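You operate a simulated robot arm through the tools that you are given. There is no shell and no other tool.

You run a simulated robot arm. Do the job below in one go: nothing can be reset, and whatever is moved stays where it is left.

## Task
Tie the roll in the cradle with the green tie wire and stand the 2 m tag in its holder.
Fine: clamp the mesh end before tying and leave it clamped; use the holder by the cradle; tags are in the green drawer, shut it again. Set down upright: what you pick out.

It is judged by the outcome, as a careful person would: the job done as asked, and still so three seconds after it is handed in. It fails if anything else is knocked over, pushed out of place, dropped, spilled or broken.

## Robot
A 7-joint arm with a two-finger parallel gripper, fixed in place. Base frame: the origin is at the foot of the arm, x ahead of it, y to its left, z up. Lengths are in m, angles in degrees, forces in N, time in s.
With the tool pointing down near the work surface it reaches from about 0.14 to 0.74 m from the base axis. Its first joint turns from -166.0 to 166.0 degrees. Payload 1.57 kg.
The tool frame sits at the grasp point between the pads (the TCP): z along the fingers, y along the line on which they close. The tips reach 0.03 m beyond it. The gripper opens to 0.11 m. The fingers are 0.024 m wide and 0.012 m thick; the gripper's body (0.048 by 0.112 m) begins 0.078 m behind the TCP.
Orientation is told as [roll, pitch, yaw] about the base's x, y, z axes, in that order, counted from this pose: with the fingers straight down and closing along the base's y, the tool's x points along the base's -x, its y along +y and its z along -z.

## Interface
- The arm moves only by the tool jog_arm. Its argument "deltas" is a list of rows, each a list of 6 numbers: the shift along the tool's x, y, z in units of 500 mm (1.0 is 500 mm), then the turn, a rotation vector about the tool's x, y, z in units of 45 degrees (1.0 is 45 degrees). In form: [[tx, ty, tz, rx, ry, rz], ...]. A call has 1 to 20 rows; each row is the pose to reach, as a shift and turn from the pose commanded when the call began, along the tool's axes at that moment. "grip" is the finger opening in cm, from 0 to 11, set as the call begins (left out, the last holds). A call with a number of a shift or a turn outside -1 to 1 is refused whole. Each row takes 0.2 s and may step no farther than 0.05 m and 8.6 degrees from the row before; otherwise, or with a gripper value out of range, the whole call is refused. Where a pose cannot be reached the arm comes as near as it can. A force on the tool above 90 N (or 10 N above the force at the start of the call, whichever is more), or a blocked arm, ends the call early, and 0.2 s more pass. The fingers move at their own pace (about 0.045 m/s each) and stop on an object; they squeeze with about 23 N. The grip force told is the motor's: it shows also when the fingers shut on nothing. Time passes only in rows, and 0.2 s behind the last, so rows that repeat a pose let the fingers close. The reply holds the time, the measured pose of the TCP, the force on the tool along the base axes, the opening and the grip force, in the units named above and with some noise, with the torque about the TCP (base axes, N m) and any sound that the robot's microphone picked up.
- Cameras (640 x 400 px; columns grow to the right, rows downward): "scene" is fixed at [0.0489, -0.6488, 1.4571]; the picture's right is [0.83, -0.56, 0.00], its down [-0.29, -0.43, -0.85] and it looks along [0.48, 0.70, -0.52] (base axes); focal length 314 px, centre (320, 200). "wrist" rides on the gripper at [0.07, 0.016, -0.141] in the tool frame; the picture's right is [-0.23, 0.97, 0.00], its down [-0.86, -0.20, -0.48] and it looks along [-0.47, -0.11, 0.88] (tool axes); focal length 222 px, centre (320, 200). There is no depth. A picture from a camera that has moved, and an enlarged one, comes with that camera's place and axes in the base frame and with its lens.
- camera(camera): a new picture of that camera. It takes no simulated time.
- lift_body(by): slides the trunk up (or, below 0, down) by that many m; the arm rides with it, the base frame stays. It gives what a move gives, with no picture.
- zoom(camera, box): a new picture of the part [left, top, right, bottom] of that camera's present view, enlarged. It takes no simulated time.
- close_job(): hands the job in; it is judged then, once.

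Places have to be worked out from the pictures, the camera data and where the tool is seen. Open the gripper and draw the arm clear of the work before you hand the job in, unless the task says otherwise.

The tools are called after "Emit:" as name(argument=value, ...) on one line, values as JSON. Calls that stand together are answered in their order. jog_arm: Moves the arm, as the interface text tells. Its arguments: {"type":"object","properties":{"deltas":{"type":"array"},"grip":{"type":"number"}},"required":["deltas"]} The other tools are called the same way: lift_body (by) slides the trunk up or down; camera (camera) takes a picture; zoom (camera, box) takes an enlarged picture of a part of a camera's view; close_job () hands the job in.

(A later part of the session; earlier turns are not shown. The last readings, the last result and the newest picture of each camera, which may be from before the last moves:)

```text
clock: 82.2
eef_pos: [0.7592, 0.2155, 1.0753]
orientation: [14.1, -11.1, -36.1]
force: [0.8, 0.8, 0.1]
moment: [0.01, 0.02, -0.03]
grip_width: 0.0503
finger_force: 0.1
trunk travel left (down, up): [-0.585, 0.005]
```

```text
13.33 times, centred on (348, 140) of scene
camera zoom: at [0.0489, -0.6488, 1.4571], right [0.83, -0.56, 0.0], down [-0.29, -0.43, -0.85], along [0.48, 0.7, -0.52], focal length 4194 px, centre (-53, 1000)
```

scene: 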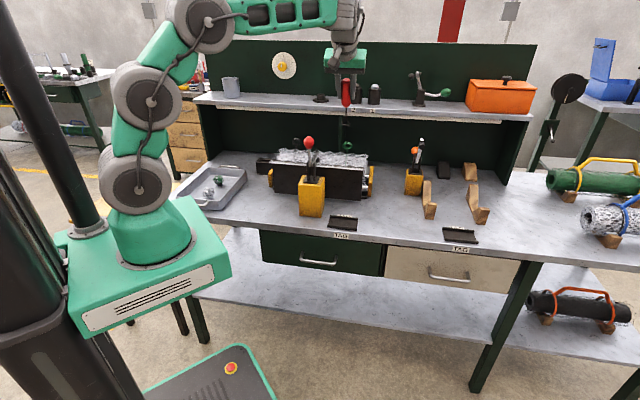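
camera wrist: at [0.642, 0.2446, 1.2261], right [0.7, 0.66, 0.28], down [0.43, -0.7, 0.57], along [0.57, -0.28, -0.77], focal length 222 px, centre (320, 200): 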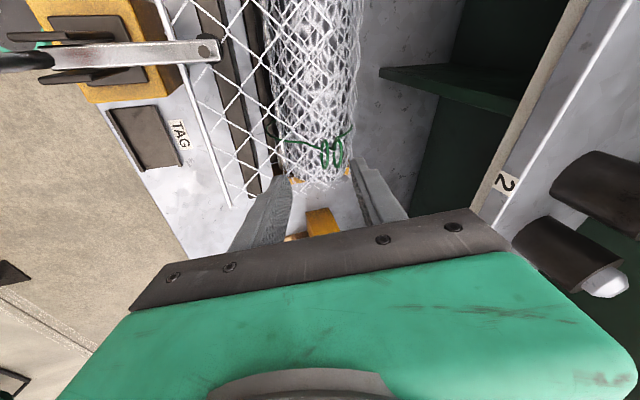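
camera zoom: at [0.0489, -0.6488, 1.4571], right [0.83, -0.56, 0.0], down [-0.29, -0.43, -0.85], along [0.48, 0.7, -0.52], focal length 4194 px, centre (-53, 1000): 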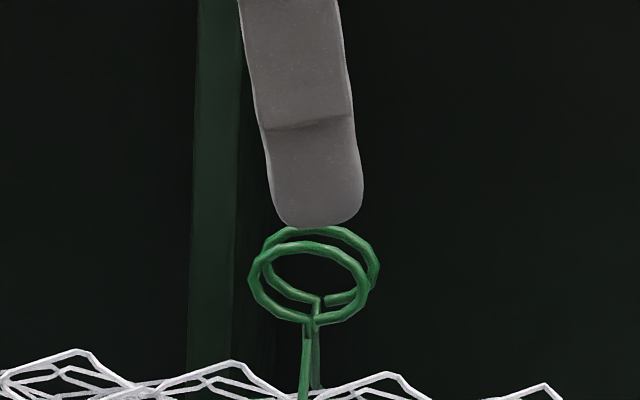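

Aligned. I'll lower 3.6 cm so the fingers come down on either side of the rings.

Emit:
jog_arm(deltas=[[0.0047, -0.0058, 0.0231, 0, 0, 0], [0.0093, -0.0116, 0.0462, 0, 0, 0], [0.014, -0.0174, 0.0693, 0, 0, 0]])

Emit:
zoom(camera="wrist", box=[256, 120, 384, 220])

Emit:
zoom(camera="scene", box=[330, 125, 366, 155])

```text
clock: 83.0
eef_pos: [0.7575, 0.2145, 1.0418]
orientation: [14.1, -11.2, -36.1]
force: [-0.4, -0.8, -0.2]
moment: [-0.03, 0.03, -0.02]
grip_width: 0.05
finger_force: 0.0
trunk travel left (down, up): [-0.585, 0.005]
```

```text
4.00 times, centred on (320, 170) of wrist
camera zoom: at [0.6692, 0.2572, 1.1652], right [0.7, 0.66, 0.28], down [0.43, -0.7, 0.57], along [0.57, -0.28, -0.77], focal length 888 px, centre (320, 320)
```

zoom: 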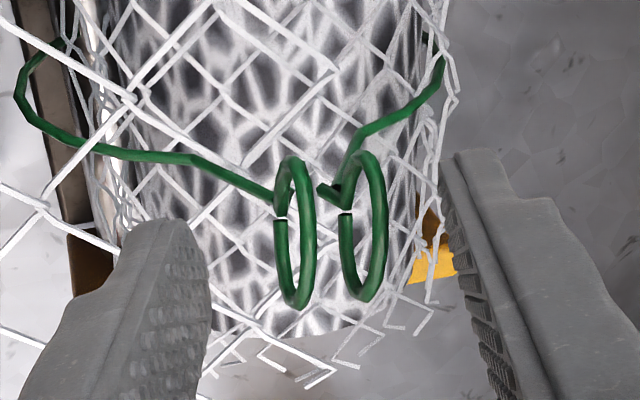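

```text
13.33 times, centred on (348, 140) of scene
camera zoom: at [0.0489, -0.6488, 1.4571], right [0.83, -0.56, 0.0], down [-0.29, -0.43, -0.85], along [0.48, 0.7, -0.52], focal length 4194 px, centre (-53, 1000)
```

zoom: 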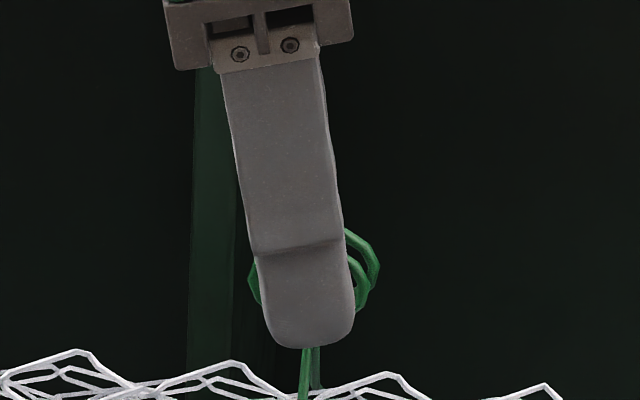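

The rings sit centred between the fingers, on the tool axis to within a millimetre. I'll close to 3 cm so the fingers act as a fork, turn 45° counter-clockwise, and see whether the rings follow.

Emit:
jog_arm(deltas=[[0, 0, 0, 0, 0, 0], [0, 0, 0, 0, 0, 0], [0, 0, 0, 0, 0, -0.167], [0, 0, 0, 0, 0, -0.333], [0, 0, 0, 0, 0, -0.5], [0, 0, 0, 0, 0, -0.667], [0, 0, 0, 0, 0, -0.833], [0, 0, 0, 0, 0, -1.0]], grip=3)

Emit:
zoom(camera="wrist", box=[256, 120, 384, 220])

Emit:
zoom(camera="scene", box=[330, 125, 366, 155])

```text
clock: 84.8
eef_pos: [0.7572, 0.2162, 1.0401]
orientation: [1.9, -17.7, 9.9]
force: [-0.9, 2.9, 1.3]
moment: [-0.03, 0.19, -0.26]
grip_width: 0.0401
finger_force: 22.8
trunk travel left (down, up): [-0.585, 0.005]
```

```text
4.00 times, centred on (320, 170) of wrist
camera zoom: at [0.6473, 0.2079, 1.1532], right [0.04, 0.99, 0.1], down [0.7, -0.1, 0.71], along [0.71, 0.04, -0.7], focal length 888 px, centre (320, 320)
```

zoom: 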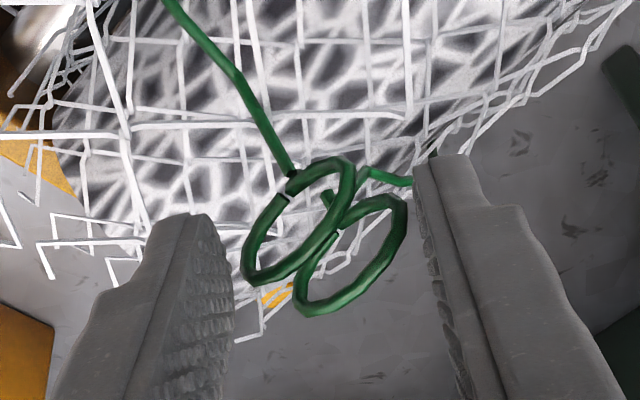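

```text
13.33 times, centred on (348, 140) of scene
camera zoom: at [0.0489, -0.6488, 1.4571], right [0.83, -0.56, 0.0], down [-0.29, -0.43, -0.85], along [0.48, 0.7, -0.52], focal length 4194 px, centre (-53, 1000)
```

zoom: 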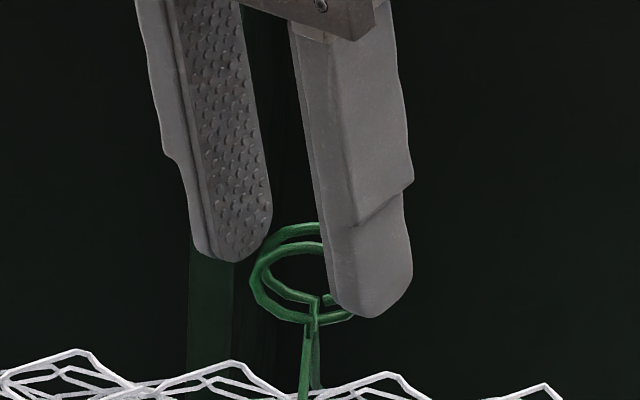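

The fingers only slid onto the ring corners (0.26 N·m) and the rings did not turn, so a loose fork isn't enough. I'll turn back, grip the ring pair squarely across its faces, and try turning with a firm pinch.

Emit:
jog_arm(deltas=[[0, 0, 0, 0, 0, 0], [0, 0, 0, 0, 0, 0.167], [0, 0, 0, 0, 0, 0.333], [0, 0, 0, 0, 0, 0.5], [0, 0, 0, 0, 0, 0.667], [0, 0, 0, 0, 0, 0.833], [0, 0, 0, 0, 0, 1.0]], grip=5)

Emit:
jog_arm(deltas=[[0, 0, 0, 0, 0, 0], [0, 0, 0, 0, 0, 0], [0, 0, 0, 0, 0, 0], [0, 0, 0, 0, 0, 0]], grip=0)

Emit:
zoom(camera="wrist", box=[256, 120, 384, 220])

Emit:
zoom(camera="scene", box=[330, 125, 366, 155])

```text
clock: 86.4
eef_pos: [0.7588, 0.215, 1.0394]
orientation: [14.1, -11.1, -36.2]
force: [-0.9, -0.8, -0.6]
moment: [0.0, 0.02, 0.02]
grip_width: 0.0501
finger_force: 0.1
trunk travel left (down, up): [-0.585, 0.005]
```

```text
clock: 87.4
eef_pos: [0.7587, 0.2184, 1.0422]
orientation: [14.2, -11.2, -36.2]
force: [13.5, 15.4, 4.6]
moment: [0.73, 0.53, -0.56]
grip_width: 0.0275
finger_force: 37.8
trunk travel left (down, up): [-0.585, 0.005]
```

```text
4.00 times, centred on (320, 170) of wrist
camera zoom: at [0.6706, 0.2598, 1.1653], right [0.7, 0.66, 0.28], down [0.43, -0.7, 0.57], along [0.57, -0.28, -0.77], focal length 888 px, centre (320, 320)
```

zoom: 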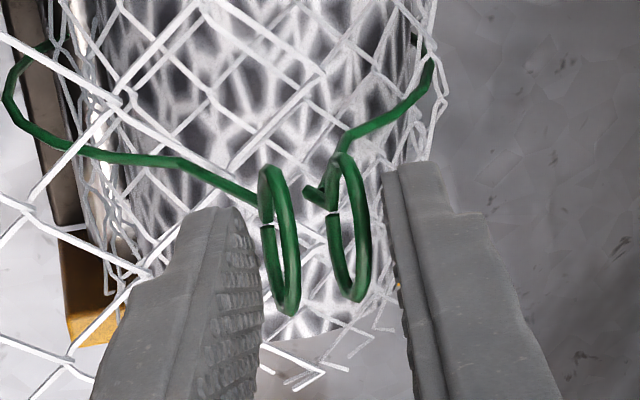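

```text
13.33 times, centred on (348, 140) of scene
camera zoom: at [0.0489, -0.6488, 1.4571], right [0.83, -0.56, 0.0], down [-0.29, -0.43, -0.85], along [0.48, 0.7, -0.52], focal length 4194 px, centre (-53, 1000)
```

zoom: 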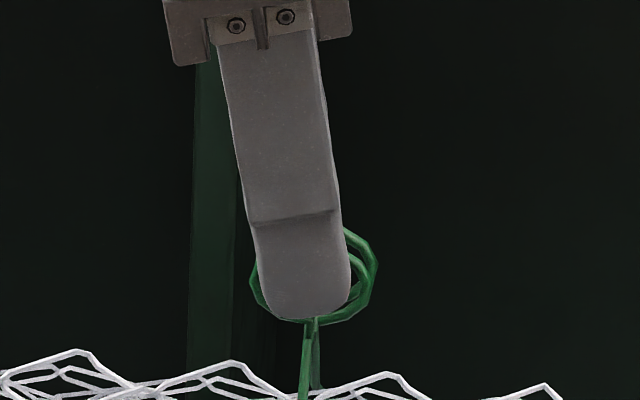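

The fingers hold the pair at 27.5 mm. I'll now turn slowly counter-clockwise by 30° with this grip and watch the rings.

Emit:
jog_arm(deltas=[[0, 0, 0, 0, 0, -0.133], [0, 0, 0, 0, 0, -0.267], [0, 0, 0, 0, 0, -0.4], [0, 0, 0, 0, 0, -0.533], [0, 0, 0, 0, 0, -0.667]])

Emit:
zoom(camera="wrist", box=[256, 120, 384, 220])

Emit:
zoom(camera="scene", box=[330, 125, 366, 155])

```text
clock: 88.6
eef_pos: [0.7536, 0.2184, 1.0405]
orientation: [6.4, -16.4, -5.6]
force: [-19.1, 18.0, 12.2]
moment: [0.84, 1.25, -0.93]
grip_width: 0.0367
finger_force: 43.4
trunk travel left (down, up): [-0.585, 0.005]
```

```text
4.00 times, centred on (320, 170) of wrist
camera zoom: at [0.6465, 0.2288, 1.1563], right [0.28, 0.95, 0.17], down [0.66, -0.32, 0.68], along [0.69, -0.08, -0.72], focal length 888 px, centre (320, 320)
```

zoom: 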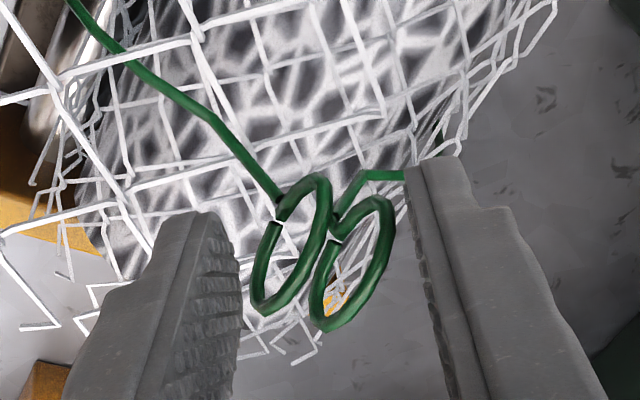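

```text
13.33 times, centred on (348, 140) of scene
camera zoom: at [0.0489, -0.6488, 1.4571], right [0.83, -0.56, 0.0], down [-0.29, -0.43, -0.85], along [0.48, 0.7, -0.52], focal length 4194 px, centre (-53, 1000)
```

zoom: 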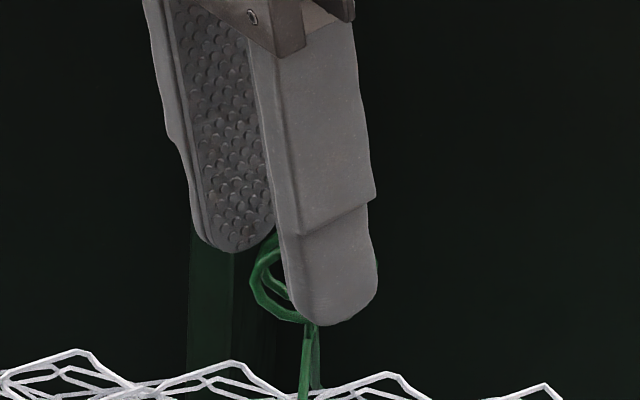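

The rings held while the fingers were forced open, so a finger pinch doesn't turn them counter-clockwise. I'll check the other direction once before deciding.

Emit:
jog_arm(deltas=[[0, 0, 0, 0, 0, 0], [0, 0, 0, 0, 0, 0.133], [0, 0, 0, 0, 0, 0.267], [0, 0, 0, 0, 0, 0.4], [0, 0, 0, 0, 0, 0.533], [0, 0, 0, 0, 0, 0.667]], grip=5)

Emit:
zoom(camera="scene", box=[330, 125, 366, 155])

Emit:
zoom(camera="wrist", box=[256, 120, 384, 220])

```text
clock: 90.0
eef_pos: [0.7583, 0.2155, 1.0411]
orientation: [14.1, -11.1, -36.3]
force: [-1.1, -0.3, 0.4]
moment: [-0.05, -0.02, 0.01]
grip_width: 0.0502
finger_force: 0.0
trunk travel left (down, up): [-0.585, 0.005]
```

```text
13.33 times, centred on (348, 140) of scene
camera zoom: at [0.0489, -0.6488, 1.4571], right [0.83, -0.56, 0.0], down [-0.29, -0.43, -0.85], along [0.48, 0.7, -0.52], focal length 4194 px, centre (-53, 1000)
```

zoom: 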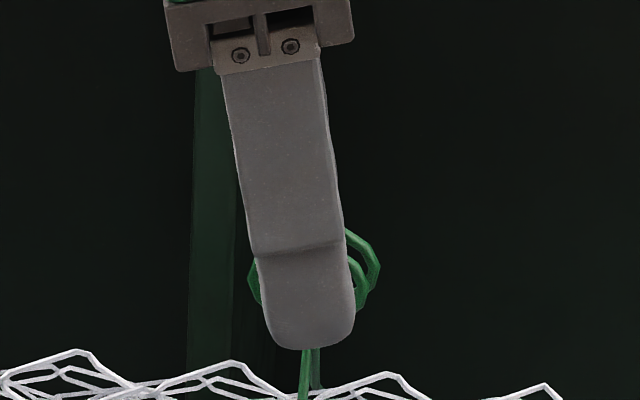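

```text
4.00 times, centred on (320, 170) of wrist
camera zoom: at [0.6694, 0.2571, 1.1649], right [0.7, 0.66, 0.28], down [0.43, -0.7, 0.57], along [0.57, -0.28, -0.77], focal length 888 px, centre (320, 320)
```

zoom: 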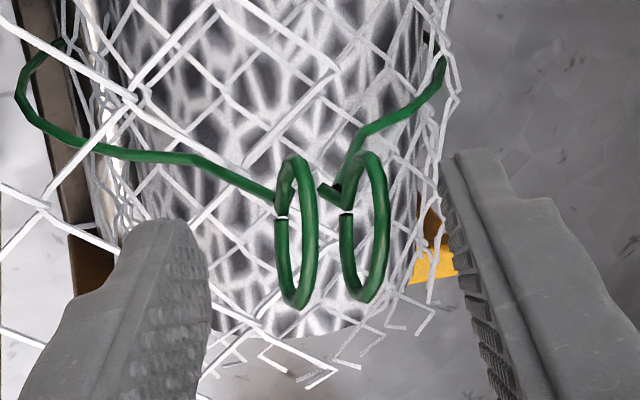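

The rings are unchanged. Testing a clockwise turn with the pinch.

Emit:
jog_arm(deltas=[[0, 0, 0, 0, 0, 0], [0, 0, 0, 0, 0, 0], [0, 0, 0, 0, 0, 0], [0, 0, 0, 0, 0, 0.133], [0, 0, 0, 0, 0, 0.267], [0, 0, 0, 0, 0, 0.4], [0, 0, 0, 0, 0, 0.533]], grip=0)

Emit:
zoom(camera="wrist", box=[256, 120, 384, 220])

Emit:
zoom(camera="scene", box=[330, 125, 366, 155])

```text
clock: 91.6
eef_pos: [0.7596, 0.2184, 1.0415]
orientation: [17.5, -4.7, -59.6]
force: [15.6, 24.2, 12.8]
moment: [-0.33, -0.77, 0.22]
grip_width: 0.0239
finger_force: 35.7
trunk travel left (down, up): [-0.585, 0.005]
```

```text
4.00 times, centred on (320, 170) of wrist
camera zoom: at [0.695, 0.2743, 1.1755], right [0.9, 0.29, 0.31], down [0.13, -0.88, 0.46], along [0.41, -0.38, -0.83], focal length 888 px, centre (320, 320)
```

zoom: 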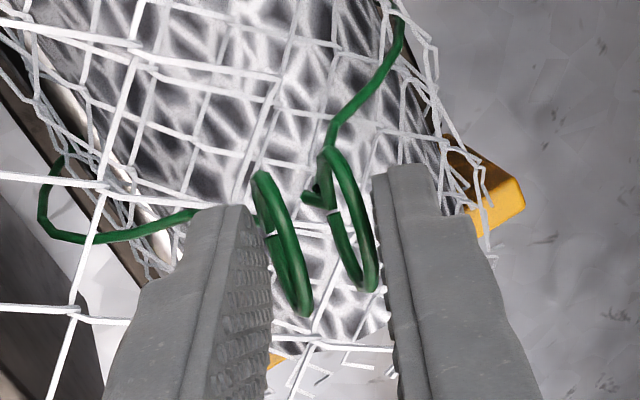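

```text
13.33 times, centred on (348, 140) of scene
camera zoom: at [0.0489, -0.6488, 1.4571], right [0.83, -0.56, 0.0], down [-0.29, -0.43, -0.85], along [0.48, 0.7, -0.52], focal length 4194 px, centre (-53, 1000)
```

zoom: 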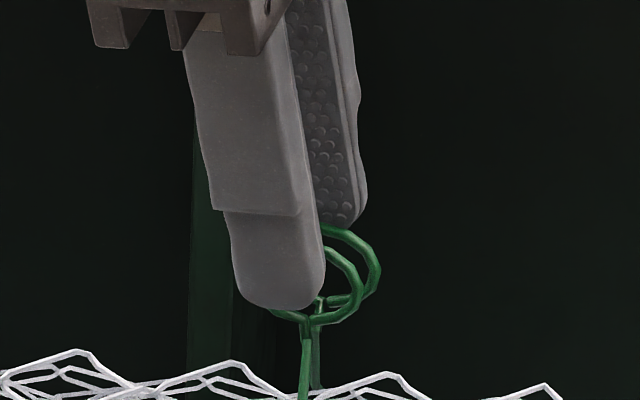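

The rings don't turn with finger torque in either direction, so they need the hook after all. Thinking the shape through, the hook threads much more naturally from behind: tip pointing back toward me, drawn through both eyes, which suits the outward lean. I'll open and lift off the rings first.

Emit:
jog_arm(deltas=[[0, 0, 0, 0, 0, 0], [0, 0, 0, 0, 0, 0], [-0.0049, 0.018, -0.057, 0, 0, 0], [-0.0098, 0.036, -0.1141, 0, 0, 0]], grip=5.5)

Emit:
zoom(camera="scene", box=[330, 125, 366, 155])

Emit:
zoom(camera="wrist", box=[256, 100, 384, 200])

```text
clock: 92.6
eef_pos: [0.7584, 0.2156, 1.1002]
orientation: [17.2, -4.5, -59.6]
force: [1.2, 0.8, 0.1]
moment: [0.02, 0.0, -0.01]
grip_width: 0.0551
finger_force: 0.0
trunk travel left (down, up): [-0.585, 0.005]
```

```text
13.33 times, centred on (348, 140) of scene
camera zoom: at [0.0489, -0.6488, 1.4571], right [0.83, -0.56, 0.0], down [-0.29, -0.43, -0.85], along [0.48, 0.7, -0.52], focal length 4194 px, centre (-53, 1000)
```

zoom: 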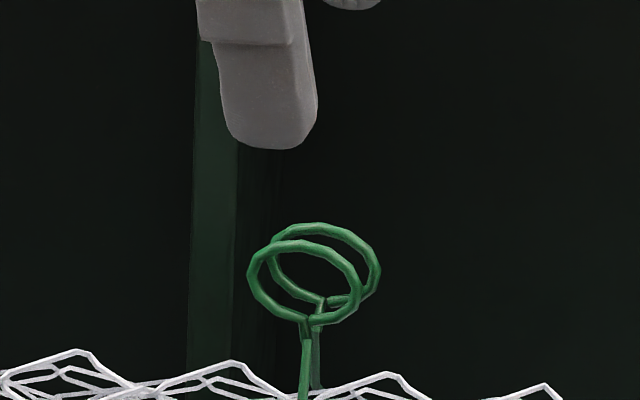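

```text
4.00 times, centred on (320, 150) of wrist
camera zoom: at [0.6941, 0.2714, 1.2337], right [0.91, 0.3, 0.31], down [0.13, -0.88, 0.46], along [0.4, -0.38, -0.83], focal length 888 px, centre (320, 400)
```

zoom: 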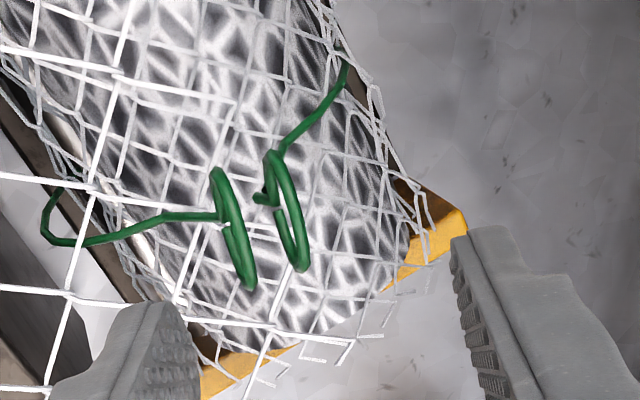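

Compared with before, the ring pair has turned about 15° clockwise and stayed there. So the twist does turn clockwise with a finger pinch; counter-clockwise is simply its end stop. I'll work clockwise in strokes. First I'll turn the raised gripper 180° counter-clockwise above the rings to get a long clockwise stroke.

Emit:
jog_arm(deltas=[[0, 0, 0, 0, 0, -0.17], [0, 0, 0, 0, 0, -0.34], [0, 0, 0, 0, 0, -0.51], [0, 0, 0, 0, 0, -0.68], [0, 0, 0, 0, 0, -0.85], [0, 0, 0, 0, 0, -1.0]])

Emit:
jog_arm(deltas=[[0, 0, 0, 0, 0, -0.17], [0, 0, 0, 0, 0, -0.34], [0, 0, 0, 0, 0, -0.51], [0, 0, 0, 0, 0, -0.68], [0, 0, 0, 0, 0, -0.85], [0, 0, 0, 0, 0, -1.0]])

Emit:
jog_arm(deltas=[[0, 0, 0, 0, 0, -0.17], [0, 0, 0, 0, 0, -0.34], [0, 0, 0, 0, 0, -0.51], [0, 0, 0, 0, 0, -0.68], [0, 0, 0, 0, 0, -0.85], [0, 0, 0, 0, 0, -1.0]])

Emit:
jog_arm(deltas=[[0, 0, 0, 0, 0, -0.17], [0, 0, 0, 0, 0, -0.34], [0, 0, 0, 0, 0, -0.51], [0, 0, 0, 0, 0, -0.68], [0, 0, 0, 0, 0, -0.85], [0, 0, 0, 0, 0, -1.0]])

Emit:
camera(camera="wrist")

```text
clock: 94.0
eef_pos: [0.7577, 0.2156, 1.0998]
orientation: [9.3, -15.3, -14.9]
force: [-0.8, 0.2, -0.2]
moment: [0.0, -0.02, -0.02]
grip_width: 0.0548
finger_force: 0.1
trunk travel left (down, up): [-0.585, 0.005]
```

```text
clock: 95.4
eef_pos: [0.7578, 0.2161, 1.1004]
orientation: [-4.8, -17.2, 32.0]
force: [-0.3, 0.3, 0.0]
moment: [-0.02, 0.03, 0.02]
grip_width: 0.0551
finger_force: 0.1
trunk travel left (down, up): [-0.585, 0.005]
```

```text
clock: 96.8
eef_pos: [0.7588, 0.2156, 1.0995]
orientation: [-15.6, -8.8, 77.5]
force: [0.2, -0.9, 0.1]
moment: [-0.02, -0.01, 0.0]
grip_width: 0.0553
finger_force: 0.0
trunk travel left (down, up): [-0.585, 0.005]
```

```text
clock: 98.2
eef_pos: [0.7578, 0.215, 1.1008]
orientation: [-17.4, 4.7, 120.6]
force: [0.6, 0.1, 0.0]
moment: [-0.03, -0.01, 0.05]
grip_width: 0.055
finger_force: 0.1
trunk travel left (down, up): [-0.585, 0.005]
```

```text
taken
camera wrist: at [0.7385, 0.1356, 1.2353], right [-0.9, -0.3, -0.31], down [-0.41, 0.79, 0.45], along [0.11, 0.53, -0.84], focal length 222 px, centre (320, 200)
```

wrist: 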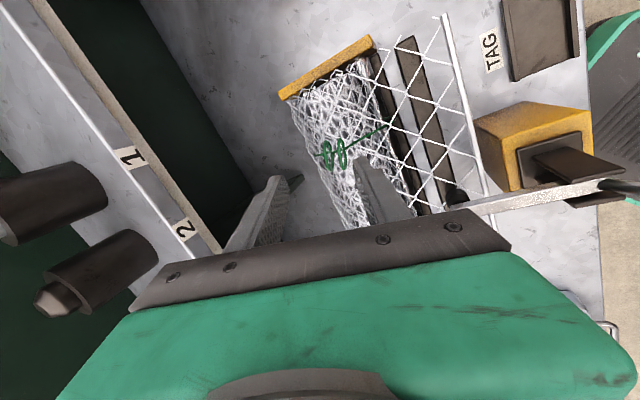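

The wrist has plenty of rotation. The closing axis is aligned with the rings again from the other side, so I'll lower around them and check.

Emit:
jog_arm(deltas=[[-0.0033, 0.0119, 0.038, 0, 0, 0], [-0.0065, 0.0239, 0.0761, 0, 0, 0], [-0.0098, 0.0358, 0.1141, 0, 0, 0]])

Emit:
zoom(camera="wrist", box=[256, 120, 384, 220])

Emit:
zoom(camera="scene", box=[330, 125, 366, 155])

```text
clock: 99.0
eef_pos: [0.7579, 0.2151, 1.0414]
orientation: [-17.4, 4.5, 120.6]
force: [0.4, 1.0, -0.4]
moment: [-0.01, 0.0, -0.03]
grip_width: 0.0552
finger_force: 0.0
trunk travel left (down, up): [-0.585, 0.005]
```

```text
4.00 times, centred on (320, 170) of wrist
camera zoom: at [0.7382, 0.1356, 1.1752], right [-0.9, -0.3, -0.31], down [-0.41, 0.79, 0.45], along [0.11, 0.53, -0.84], focal length 888 px, centre (320, 320)
```

zoom: 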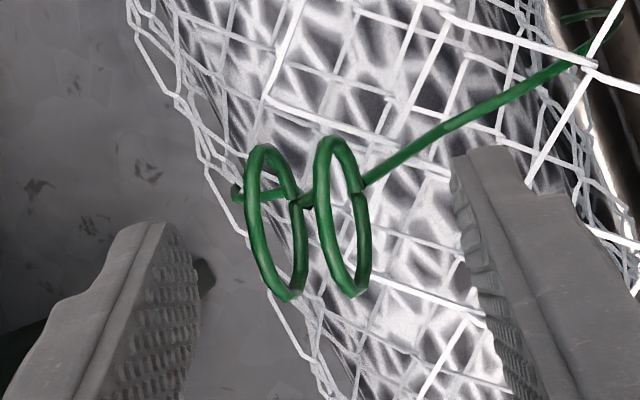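

```text
13.33 times, centred on (348, 140) of scene
camera zoom: at [0.0489, -0.6488, 1.4571], right [0.83, -0.56, 0.0], down [-0.29, -0.43, -0.85], along [0.48, 0.7, -0.52], focal length 4194 px, centre (-53, 1000)
```

zoom: 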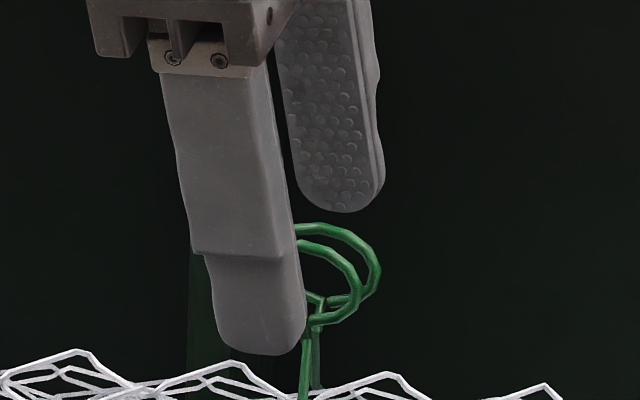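

The rings are between the fingers, about 3 mm off centre. I'll correct that, close to 2.4 cm, and turn 45° clockwise.

Emit:
jog_arm(deltas=[[0.001, -0.0054, 0.0018, 0, 0, 0], [0.001, -0.0054, 0.0018, 0, 0, 0], [0.001, -0.0054, 0.0018, 0, 0, 0], [0.001, -0.0054, 0.0018, 0, 0, 0.167], [0.001, -0.0054, 0.0018, 0, 0, 0.333], [0.001, -0.0054, 0.0018, 0, 0, 0.5], [0.001, -0.0054, 0.0018, 0, 0, 0.667], [0.001, -0.0054, 0.0018, 0, 0, 0.833], [0.001, -0.0054, 0.0018, 0, 0, 1.0]], grip=2.4)

Emit:
zoom(camera="wrist", box=[256, 120, 384, 220])

Emit:
zoom(camera="scene", box=[330, 125, 366, 155])

```text
clock: 101.0
eef_pos: [0.7597, 0.2156, 1.04]
orientation: [-15.7, -8.9, 77.1]
force: [3.5, -1.4, 2.3]
moment: [-0.08, -0.09, 0.03]
grip_width: 0.0278
finger_force: 2.1
trunk travel left (down, up): [-0.585, 0.005]
```

```text
4.00 times, centred on (320, 170) of wrist
camera zoom: at [0.6886, 0.1412, 1.1596], right [-0.86, 0.47, -0.22], down [0.23, 0.73, 0.64], along [0.46, 0.5, -0.73], focal length 888 px, centre (320, 320)
```

zoom: 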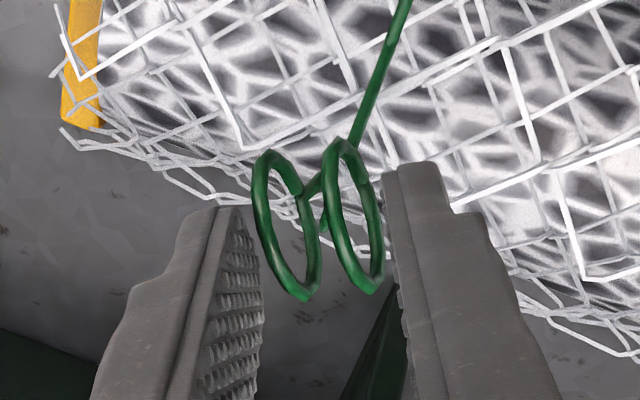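

```text
13.33 times, centred on (348, 140) of scene
camera zoom: at [0.0489, -0.6488, 1.4571], right [0.83, -0.56, 0.0], down [-0.29, -0.43, -0.85], along [0.48, 0.7, -0.52], focal length 4194 px, centre (-53, 1000)
```

zoom: 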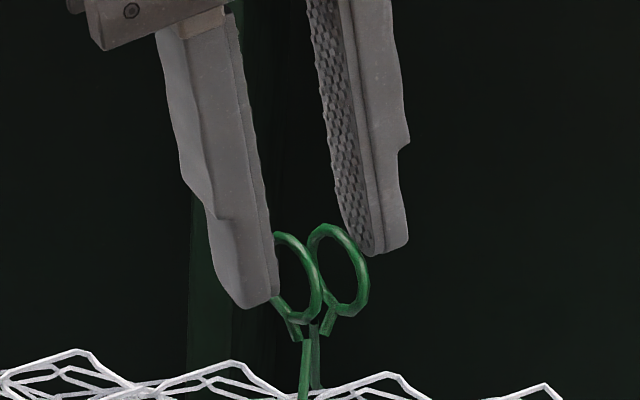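

It works: the rings turned with the fingers, and the stems are starting to twist. I'll continue clockwise in 45° steps.

Emit:
jog_arm(deltas=[[0, 0, 0, 0, 0, 0.167], [0, 0, 0, 0, 0, 0.333], [0, 0, 0, 0, 0, 0.5], [0, 0, 0, 0, 0, 0.667], [0, 0, 0, 0, 0, 0.833], [0, 0, 0, 0, 0, 1.0]])

Emit:
jog_arm(deltas=[[0, 0, 0, 0, 0, 0.167], [0, 0, 0, 0, 0, 0.333], [0, 0, 0, 0, 0, 0.5], [0, 0, 0, 0, 0, 0.667], [0, 0, 0, 0, 0, 0.833], [0, 0, 0, 0, 0, 1.0]])

Emit:
zoom(camera="wrist", box=[256, 120, 384, 220])

Emit:
zoom(camera="scene", box=[330, 125, 366, 155])

```text
clock: 102.4
eef_pos: [0.7609, 0.217, 1.0388]
orientation: [-4.7, -17.4, 31.7]
force: [1.1, -2.3, 1.4]
moment: [-0.05, 0.01, -0.02]
grip_width: 0.0266
finger_force: 1.2
trunk travel left (down, up): [-0.585, 0.005]
```

```text
clock: 103.8
eef_pos: [0.7608, 0.2162, 1.0411]
orientation: [9.2, -15.3, -15.3]
force: [-1.2, -2.8, 1.2]
moment: [-0.12, -0.02, 0.01]
grip_width: 0.0271
finger_force: 1.5
trunk travel left (down, up): [-0.585, 0.005]
```

```text
4.00 times, centred on (320, 170) of wrist
camera zoom: at [0.6572, 0.2379, 1.1585], right [0.42, 0.88, 0.21], down [0.61, -0.45, 0.65], along [0.67, -0.15, -0.73], focal length 888 px, centre (320, 320)
```

zoom: 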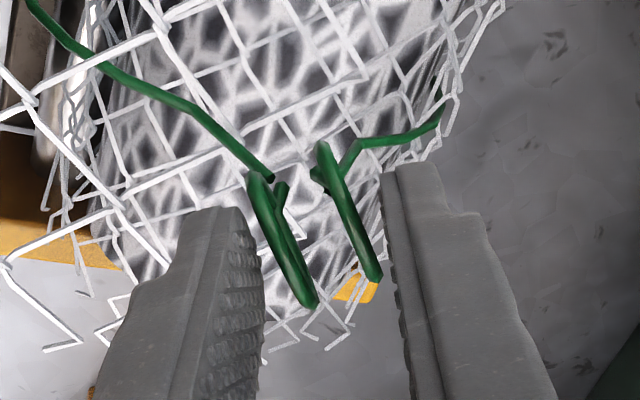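

```text
13.33 times, centred on (348, 140) of scene
camera zoom: at [0.0489, -0.6488, 1.4571], right [0.83, -0.56, 0.0], down [-0.29, -0.43, -0.85], along [0.48, 0.7, -0.52], focal length 4194 px, centre (-53, 1000)
```

zoom: 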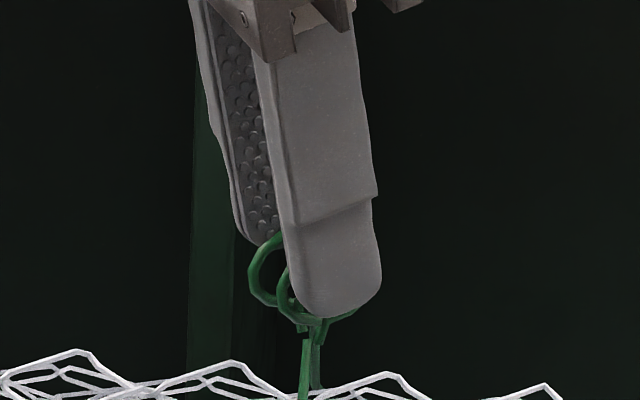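

The forces stay tiny and the rings follow. I'll continue clockwise toward the wrist's limit.

Emit:
jog_arm(deltas=[[0, 0, 0, 0, 0, 0.167], [0, 0, 0, 0, 0, 0.333], [0, 0, 0, 0, 0, 0.5], [0, 0, 0, 0, 0, 0.667], [0, 0, 0, 0, 0, 0.833], [0, 0, 0, 0, 0, 1.0]])

Emit:
jog_arm(deltas=[[0, 0, 0, 0, 0, 0.167], [0, 0, 0, 0, 0, 0.333], [0, 0, 0, 0, 0, 0.5], [0, 0, 0, 0, 0, 0.667], [0, 0, 0, 0, 0, 0.833], [0, 0, 0, 0, 0, 1.0]])

Emit:
zoom(camera="wrist", box=[256, 120, 384, 220])

Emit:
zoom(camera="scene", box=[330, 125, 366, 155])

```text
clock: 105.2
eef_pos: [0.7602, 0.2184, 1.0415]
orientation: [17.4, -4.5, -59.6]
force: [-0.7, 0.0, 0.2]
moment: [-0.04, 0.04, 0.03]
grip_width: 0.0249
finger_force: 2.9
trunk travel left (down, up): [-0.585, 0.005]
```

```text
clock: 106.6
eef_pos: [0.761, 0.2166, 1.0411]
orientation: [15.7, 8.9, -102.8]
force: [4.1, -1.4, 2.7]
moment: [-0.1, -0.09, 0.06]
grip_width: 0.0285
finger_force: 2.8
trunk travel left (down, up): [-0.585, 0.005]
```

```text
4.00 times, centred on (320, 170) of wrist
camera zoom: at [0.7497, 0.2671, 1.19], right [0.86, -0.47, 0.22], down [-0.51, -0.81, 0.27], along [0.06, -0.35, -0.94], focal length 888 px, centre (320, 320)
```

zoom: 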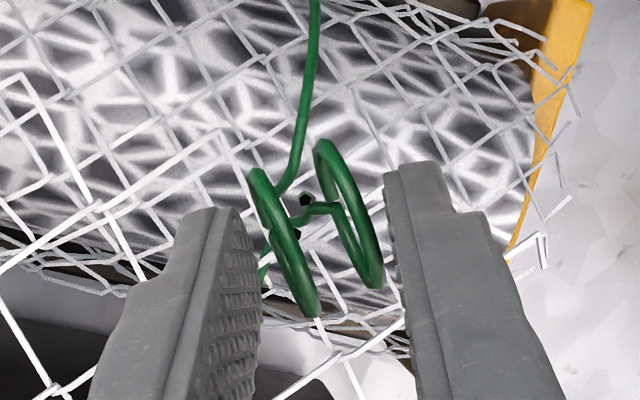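

```text
13.33 times, centred on (348, 140) of scene
camera zoom: at [0.0489, -0.6488, 1.4571], right [0.83, -0.56, 0.0], down [-0.29, -0.43, -0.85], along [0.48, 0.7, -0.52], focal length 4194 px, centre (-53, 1000)
```

zoom: 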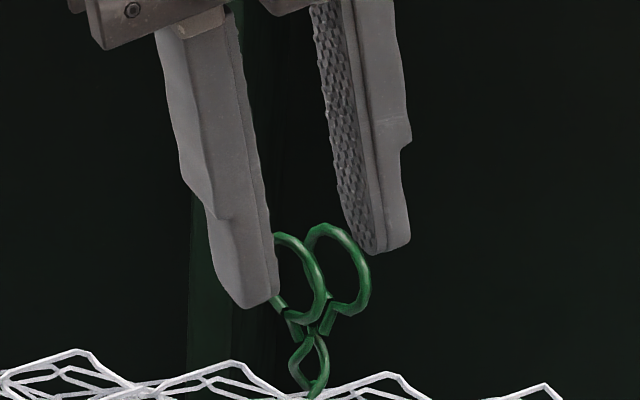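

The stems now visibly cross over each other below the rings. I'll try one more 45° in this stroke.

Emit:
jog_arm(deltas=[[0, 0, 0, 0, 0, 0.167], [0, 0, 0, 0, 0, 0.333], [0, 0, 0, 0, 0, 0.5], [0, 0, 0, 0, 0, 0.667], [0, 0, 0, 0, 0, 0.833], [0, 0, 0, 0, 0, 1.0]])

Emit:
zoom(camera="wrist", box=[256, 120, 384, 220])

Emit:
zoom(camera="scene", box=[330, 125, 366, 155])

```text
clock: 108.0
eef_pos: [0.76, 0.2158, 1.0402]
orientation: [4.7, 17.3, -148.2]
force: [1.2, -2.9, 1.3]
moment: [-0.07, -0.04, 0.05]
grip_width: 0.0273
finger_force: 2.1
trunk travel left (down, up): [-0.585, 0.005]
```

```text
4.00 times, centred on (320, 170) of wrist
camera zoom: at [0.7839, 0.2252, 1.1965], right [0.31, -0.95, 0.01], down [-0.94, -0.3, 0.19], along [-0.17, -0.06, -0.98], focal length 888 px, centre (320, 320)
```

zoom: 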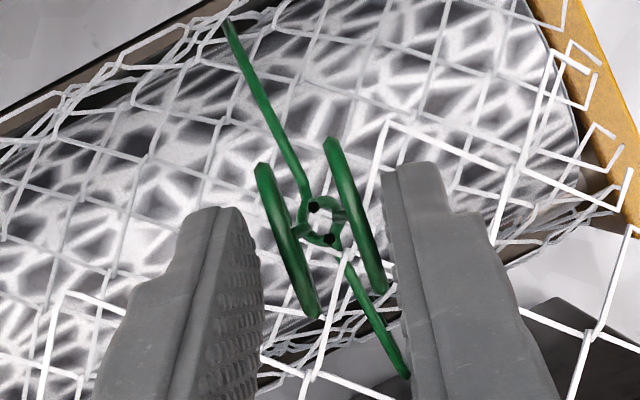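

```text
13.33 times, centred on (348, 140) of scene
camera zoom: at [0.0489, -0.6488, 1.4571], right [0.83, -0.56, 0.0], down [-0.29, -0.43, -0.85], along [0.48, 0.7, -0.52], focal length 4194 px, centre (-53, 1000)
```

zoom: 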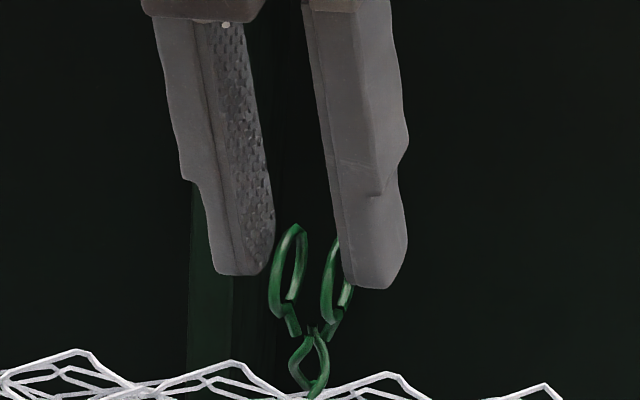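

That worked, and the twist is clear. I'll try another 45° and see whether the wrist still allows it.

Emit:
jog_arm(deltas=[[0, 0, 0, 0, 0, 0.167], [0, 0, 0, 0, 0, 0.333], [0, 0, 0, 0, 0, 0.5], [0, 0, 0, 0, 0, 0.667], [0, 0, 0, 0, 0, 0.833], [0, 0, 0, 0, 0, 1.0]])

Emit:
zoom(camera="scene", box=[330, 125, 366, 155])

```text
clock: 109.1
eef_pos: [0.7708, 0.2194, 1.0576]
orientation: [-4.2, 21.5, -179.6]
force: [5.5, -1.4, 24.7]
moment: [-0.39, -0.21, 0.0]
grip_width: 0.0248
finger_force: 0.3
out of reach, approached as far as the arm can: row 1, 2, 3, 4, 5
trunk travel left (down, up): [-0.585, 0.005]
stopped in row 5: the force on the tool passed its limit at 99 N (the readings are from after the stop); the commanded pose is now the measured one
```

```text
13.33 times, centred on (348, 140) of scene
camera zoom: at [0.0489, -0.6488, 1.4571], right [0.83, -0.56, 0.0], down [-0.29, -0.43, -0.85], along [0.48, 0.7, -0.52], focal length 4194 px, centre (-53, 1000)
```

zoom: 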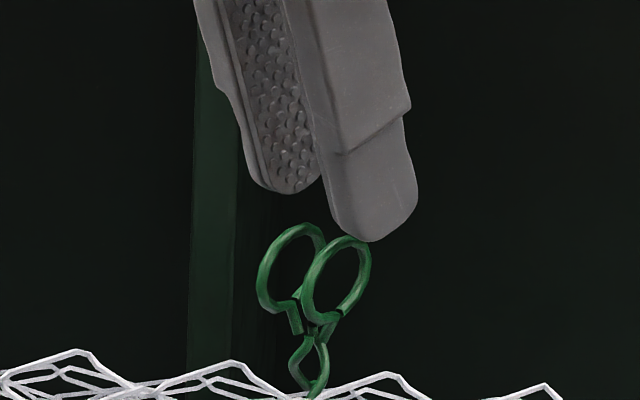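

That passed the wrist's limit: the hand drifted up off the rings and touched their top. I'll lift clear right away and inspect.

Emit:
jog_arm(deltas=[[0.0183, -0.0034, -0.0464, 0, 0, 0], [0.0367, -0.0068, -0.0928, 0, 0, 0]], grip=5.5)

Emit:
zoom(camera="scene", box=[330, 125, 366, 155])

Emit:
camera(camera="scene")

Emit:
camera(camera="wrist")

```text
clock: 109.7
eef_pos: [0.7697, 0.2196, 1.0943]
orientation: [-3.8, 20.2, -179.5]
force: [-0.6, -1.3, -1.8]
moment: [-0.05, -0.02, 0.0]
grip_width: 0.0549
finger_force: 0.0
trunk travel left (down, up): [-0.585, 0.005]
```

```text
13.33 times, centred on (348, 140) of scene
camera zoom: at [0.0489, -0.6488, 1.4571], right [0.83, -0.56, 0.0], down [-0.29, -0.43, -0.85], along [0.48, 0.7, -0.52], focal length 4194 px, centre (-53, 1000)
```

zoom: 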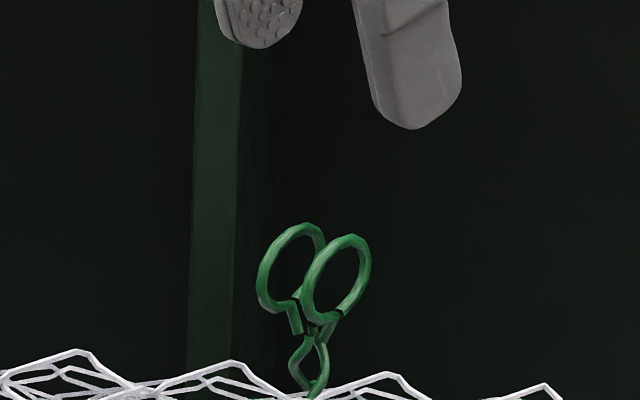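

```text
taken
```

scene: 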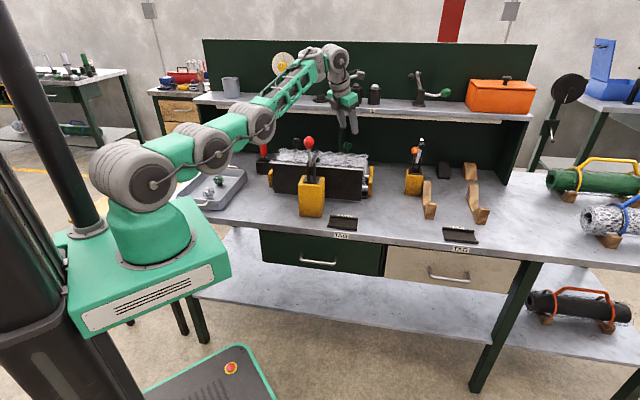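

```text
taken
camera wrist: at [0.7873, 0.1953, 1.249], right [-0.18, -0.97, -0.14], down [-0.97, 0.16, 0.17], along [-0.14, 0.17, -0.98], focal length 222 px, centre (320, 200)
```

wrist: 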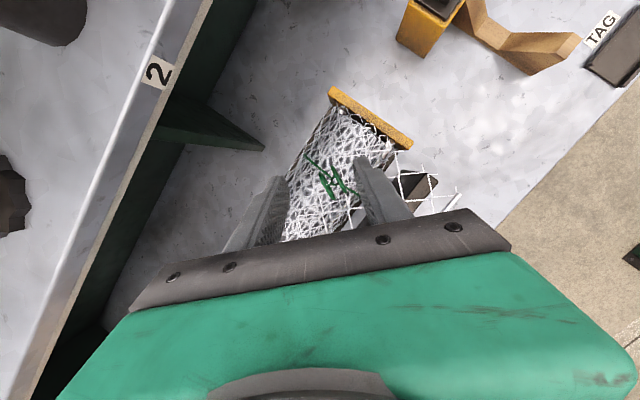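

The rings are intact, turned about 290° in total, with the stems wound round each other, and everything else is undisturbed. I'll unwind the wrist counter-clockwise about 204° at height to line up with the rings for the next stroke, restoring the 18° lean.

Emit:
jog_arm(deltas=[[-0.0031, 0.001, -0.0038, 0.0041, 0.0024, -0.181], [-0.0062, 0.002, -0.0076, 0.0083, 0.0048, -0.362], [-0.0094, 0.0029, -0.0113, 0.0124, 0.0072, -0.543], [-0.0125, 0.0039, -0.0151, 0.0166, 0.0096, -0.724], [-0.0156, 0.0049, -0.0189, 0.0207, 0.012, -0.905]])

Emit:
jog_arm(deltas=[[0, 0, 0, 0.0041, 0.0024, -0.181], [0, 0, 0, 0.0083, 0.0048, -0.362], [0, 0, 0, 0.0124, 0.0072, -0.543], [0, 0, 0, 0.0166, 0.0096, -0.724], [0, 0, 0, 0.0207, 0.012, -0.905]])

Emit:
jog_arm(deltas=[[0, 0, 0, 0.0041, 0.0024, -0.181], [0, 0, 0, 0.0083, 0.0048, -0.362], [0, 0, 0, 0.0124, 0.0072, -0.543], [0, 0, 0, 0.0166, 0.0096, -0.724], [0, 0, 0, 0.0207, 0.012, -0.905]])

Emit:
jog_arm(deltas=[[0, 0, 0, 0.0041, 0.0024, -0.181], [0, 0, 0, 0.0083, 0.0048, -0.362], [0, 0, 0, 0.0124, 0.0072, -0.543], [0, 0, 0, 0.0166, 0.0096, -0.724], [0, 0, 0, 0.0207, 0.012, -0.905]])

Emit:
jog_arm(deltas=[[0, 0, 0, 0.0041, 0.0024, -0.181], [0, 0, 0, 0.0083, 0.0048, -0.362], [0, 0, 0, 0.0124, 0.0072, -0.543], [0, 0, 0, 0.0166, 0.0096, -0.724], [0, 0, 0, 0.0207, 0.012, -0.905]])

Emit:
zoom(camera="wrist", box=[256, 100, 384, 200])

Emit:
zoom(camera="scene", box=[330, 125, 366, 155])

```text
clock: 110.9
eef_pos: [0.7598, 0.2171, 1.1013]
orientation: [10.2, 18.6, -136.0]
force: [0.3, 0.1, 0.3]
moment: [-0.02, 0.01, -0.04]
grip_width: 0.0548
finger_force: 0.0
trunk travel left (down, up): [-0.585, 0.005]
```

```text
clock: 112.1
eef_pos: [0.759, 0.2177, 1.1026]
orientation: [19.1, 8.1, -95.5]
force: [-0.2, 1.6, -0.5]
moment: [0.04, 0.0, 0.01]
grip_width: 0.0548
finger_force: 0.1
trunk travel left (down, up): [-0.585, 0.005]
```

```text
clock: 113.3
eef_pos: [0.7549, 0.2158, 1.1026]
orientation: [19.2, -5.3, -56.8]
force: [-0.8, 0.5, 0.0]
moment: [-0.02, -0.02, 0.0]
grip_width: 0.0549
finger_force: 0.0
out of reach, approached as far as the arm can: row 4, 5
trunk travel left (down, up): [-0.585, 0.005]
```

```text
clock: 114.5
eef_pos: [0.7542, 0.2156, 1.1026]
orientation: [10.9, -15.6, -16.7]
force: [-0.2, 0.3, 0.6]
moment: [0.0, -0.02, 0.0]
grip_width: 0.0547
finger_force: 0.0
trunk travel left (down, up): [-0.585, 0.005]
```

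```text
clock: 115.7
eef_pos: [0.7545, 0.2156, 1.1025]
orientation: [-3.1, -18.1, 25.7]
force: [-0.1, -0.7, -0.2]
moment: [0.03, 0.01, -0.02]
grip_width: 0.055
finger_force: 0.0
trunk travel left (down, up): [-0.585, 0.005]
```

```text
4.00 times, centred on (320, 150) of wrist
camera zoom: at [0.6454, 0.1901, 1.2138], right [-0.22, 0.98, 0.02], down [0.67, 0.13, 0.73], along [0.71, 0.17, -0.68], focal length 888 px, centre (320, 400)
```

zoom: 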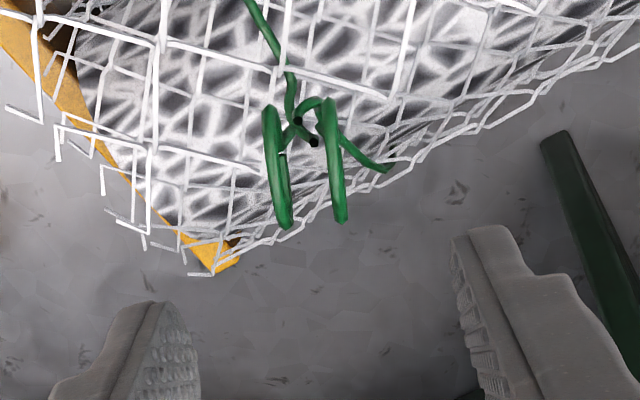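

```text
13.33 times, centred on (348, 140) of scene
camera zoom: at [0.0489, -0.6488, 1.4571], right [0.83, -0.56, 0.0], down [-0.29, -0.43, -0.85], along [0.48, 0.7, -0.52], focal length 4194 px, centre (-53, 1000)
```

zoom: 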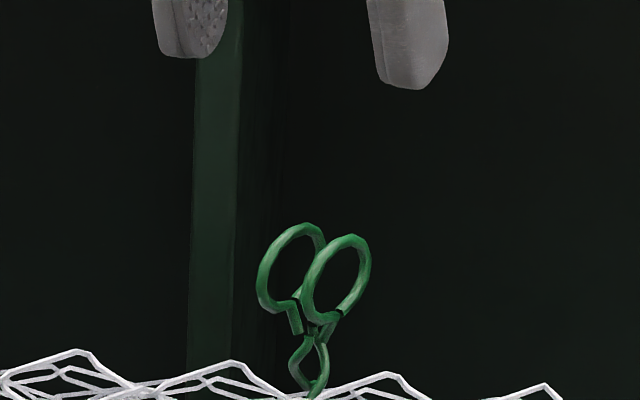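

The ring pair is square to the fingers again. I'll lower over it, close to 2.4 cm, and make the next clockwise stroke of about 175°.

Emit:
jog_arm(deltas=[[0.0094, 0.0012, 0.0404, 0, 0, 0], [0.0189, 0.0024, 0.0808, 0, 0, 0], [0.0283, 0.0036, 0.1212, 0, 0, 0]])

Emit:
zoom(camera="wrist", box=[256, 120, 384, 220])

Emit:
zoom(camera="scene", box=[330, 125, 366, 155])

```text
clock: 116.5
eef_pos: [0.7754, 0.2132, 1.0515]
orientation: [-5.2, -17.1, 25.9]
force: [-0.4, -0.7, -0.1]
moment: [0.02, -0.07, 0.01]
grip_width: 0.0548
finger_force: 0.0
out of reach, approached as far as the arm can: row 3
trunk travel left (down, up): [-0.585, 0.005]
```

```text
4.00 times, centred on (320, 170) of wrist
camera zoom: at [0.6663, 0.1929, 1.1643], right [-0.2, 0.98, -0.02], down [0.67, 0.15, 0.72], along [0.71, 0.14, -0.69], focal length 888 px, centre (320, 320)
```

zoom: 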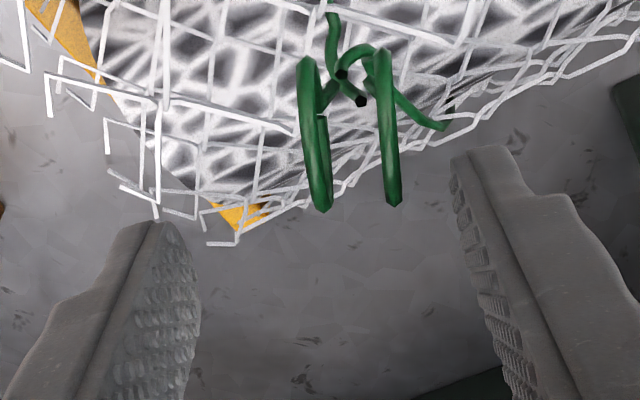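

```text
13.33 times, centred on (348, 140) of scene
camera zoom: at [0.0489, -0.6488, 1.4571], right [0.83, -0.56, 0.0], down [-0.29, -0.43, -0.85], along [0.48, 0.7, -0.52], focal length 4194 px, centre (-53, 1000)
```

zoom: 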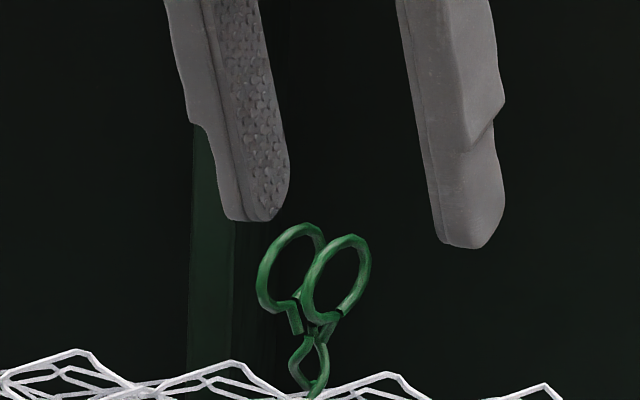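

The arm is at full stretch in an awkward posture. I'll lift and draw back toward the robot so it can relax, then come in again.

Emit:
jog_arm(deltas=[[0.02, 0, -0.08, 0, 0, 0], [0.06, 0.0, -0.15, 0, 0, 0], [0.14, 0.0, -0.19, 0, 0, 0], [0.22, 0.0, -0.23, 0, 0, 0], [0.3, 0.0, -0.27, 0, 0, 0]])

Emit:
camera(camera="scene")

```text
clock: 117.7
eef_pos: [0.7005, 0.1816, 1.1285]
orientation: [-2.8, -17.9, 25.7]
force: [-0.5, 0.4, 0.3]
moment: [-0.02, 0.0, 0.0]
grip_width: 0.055
finger_force: 0.0
out of reach, approached as far as the arm can: row 3, 4, 5
trunk travel left (down, up): [-0.585, 0.005]
```

```text
taken
```

scene: 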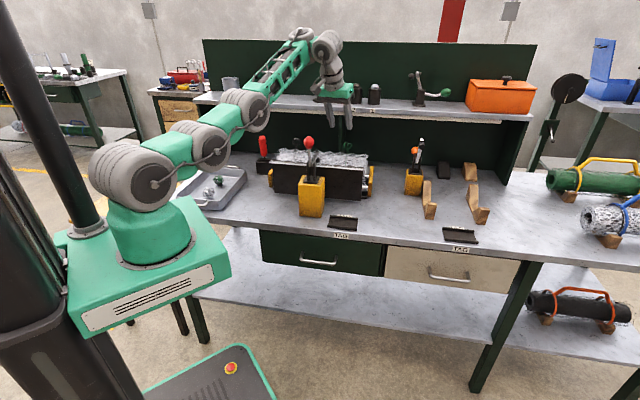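

The elbow has swung into a low, sideways posture. I'll bring the hand back nearer the robot to let the arm refold.

Emit:
jog_arm(deltas=[[0.08, 0, -0.01, 0, 0.04, 0], [0.16, 0, -0.02, 0, 0.08, 0], [0.24, 0, -0.03, 0, 0.12, 0], [0.32, 0, -0.04, 0, 0.16, 0], [0.4, 0, -0.05, 0, 0.2, 0], [0.48, 0, -0.06, 0, 0.24, 0]])

Emit:
camera(camera="scene")

```text
clock: 119.1
eef_pos: [0.6545, 0.1304, 1.1684]
orientation: [-2.8, -8.0, 25.3]
force: [-0.2, -0.4, -0.5]
moment: [0.0, 0.0, -0.01]
grip_width: 0.0548
finger_force: 0.1
out of reach, approached as far as the arm can: row 1, 2, 3, 4, 5, 6
trunk travel left (down, up): [-0.585, 0.005]
```

```text
taken
```

scene: 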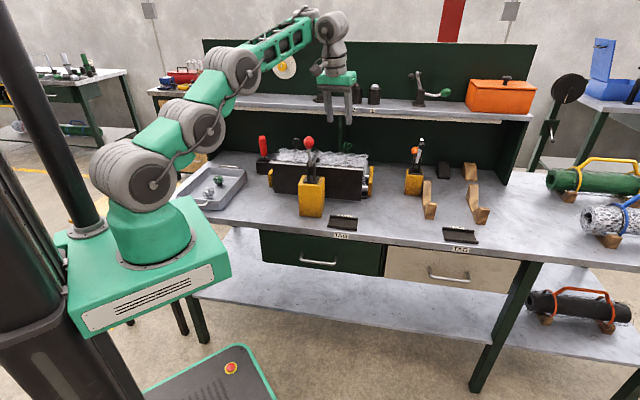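

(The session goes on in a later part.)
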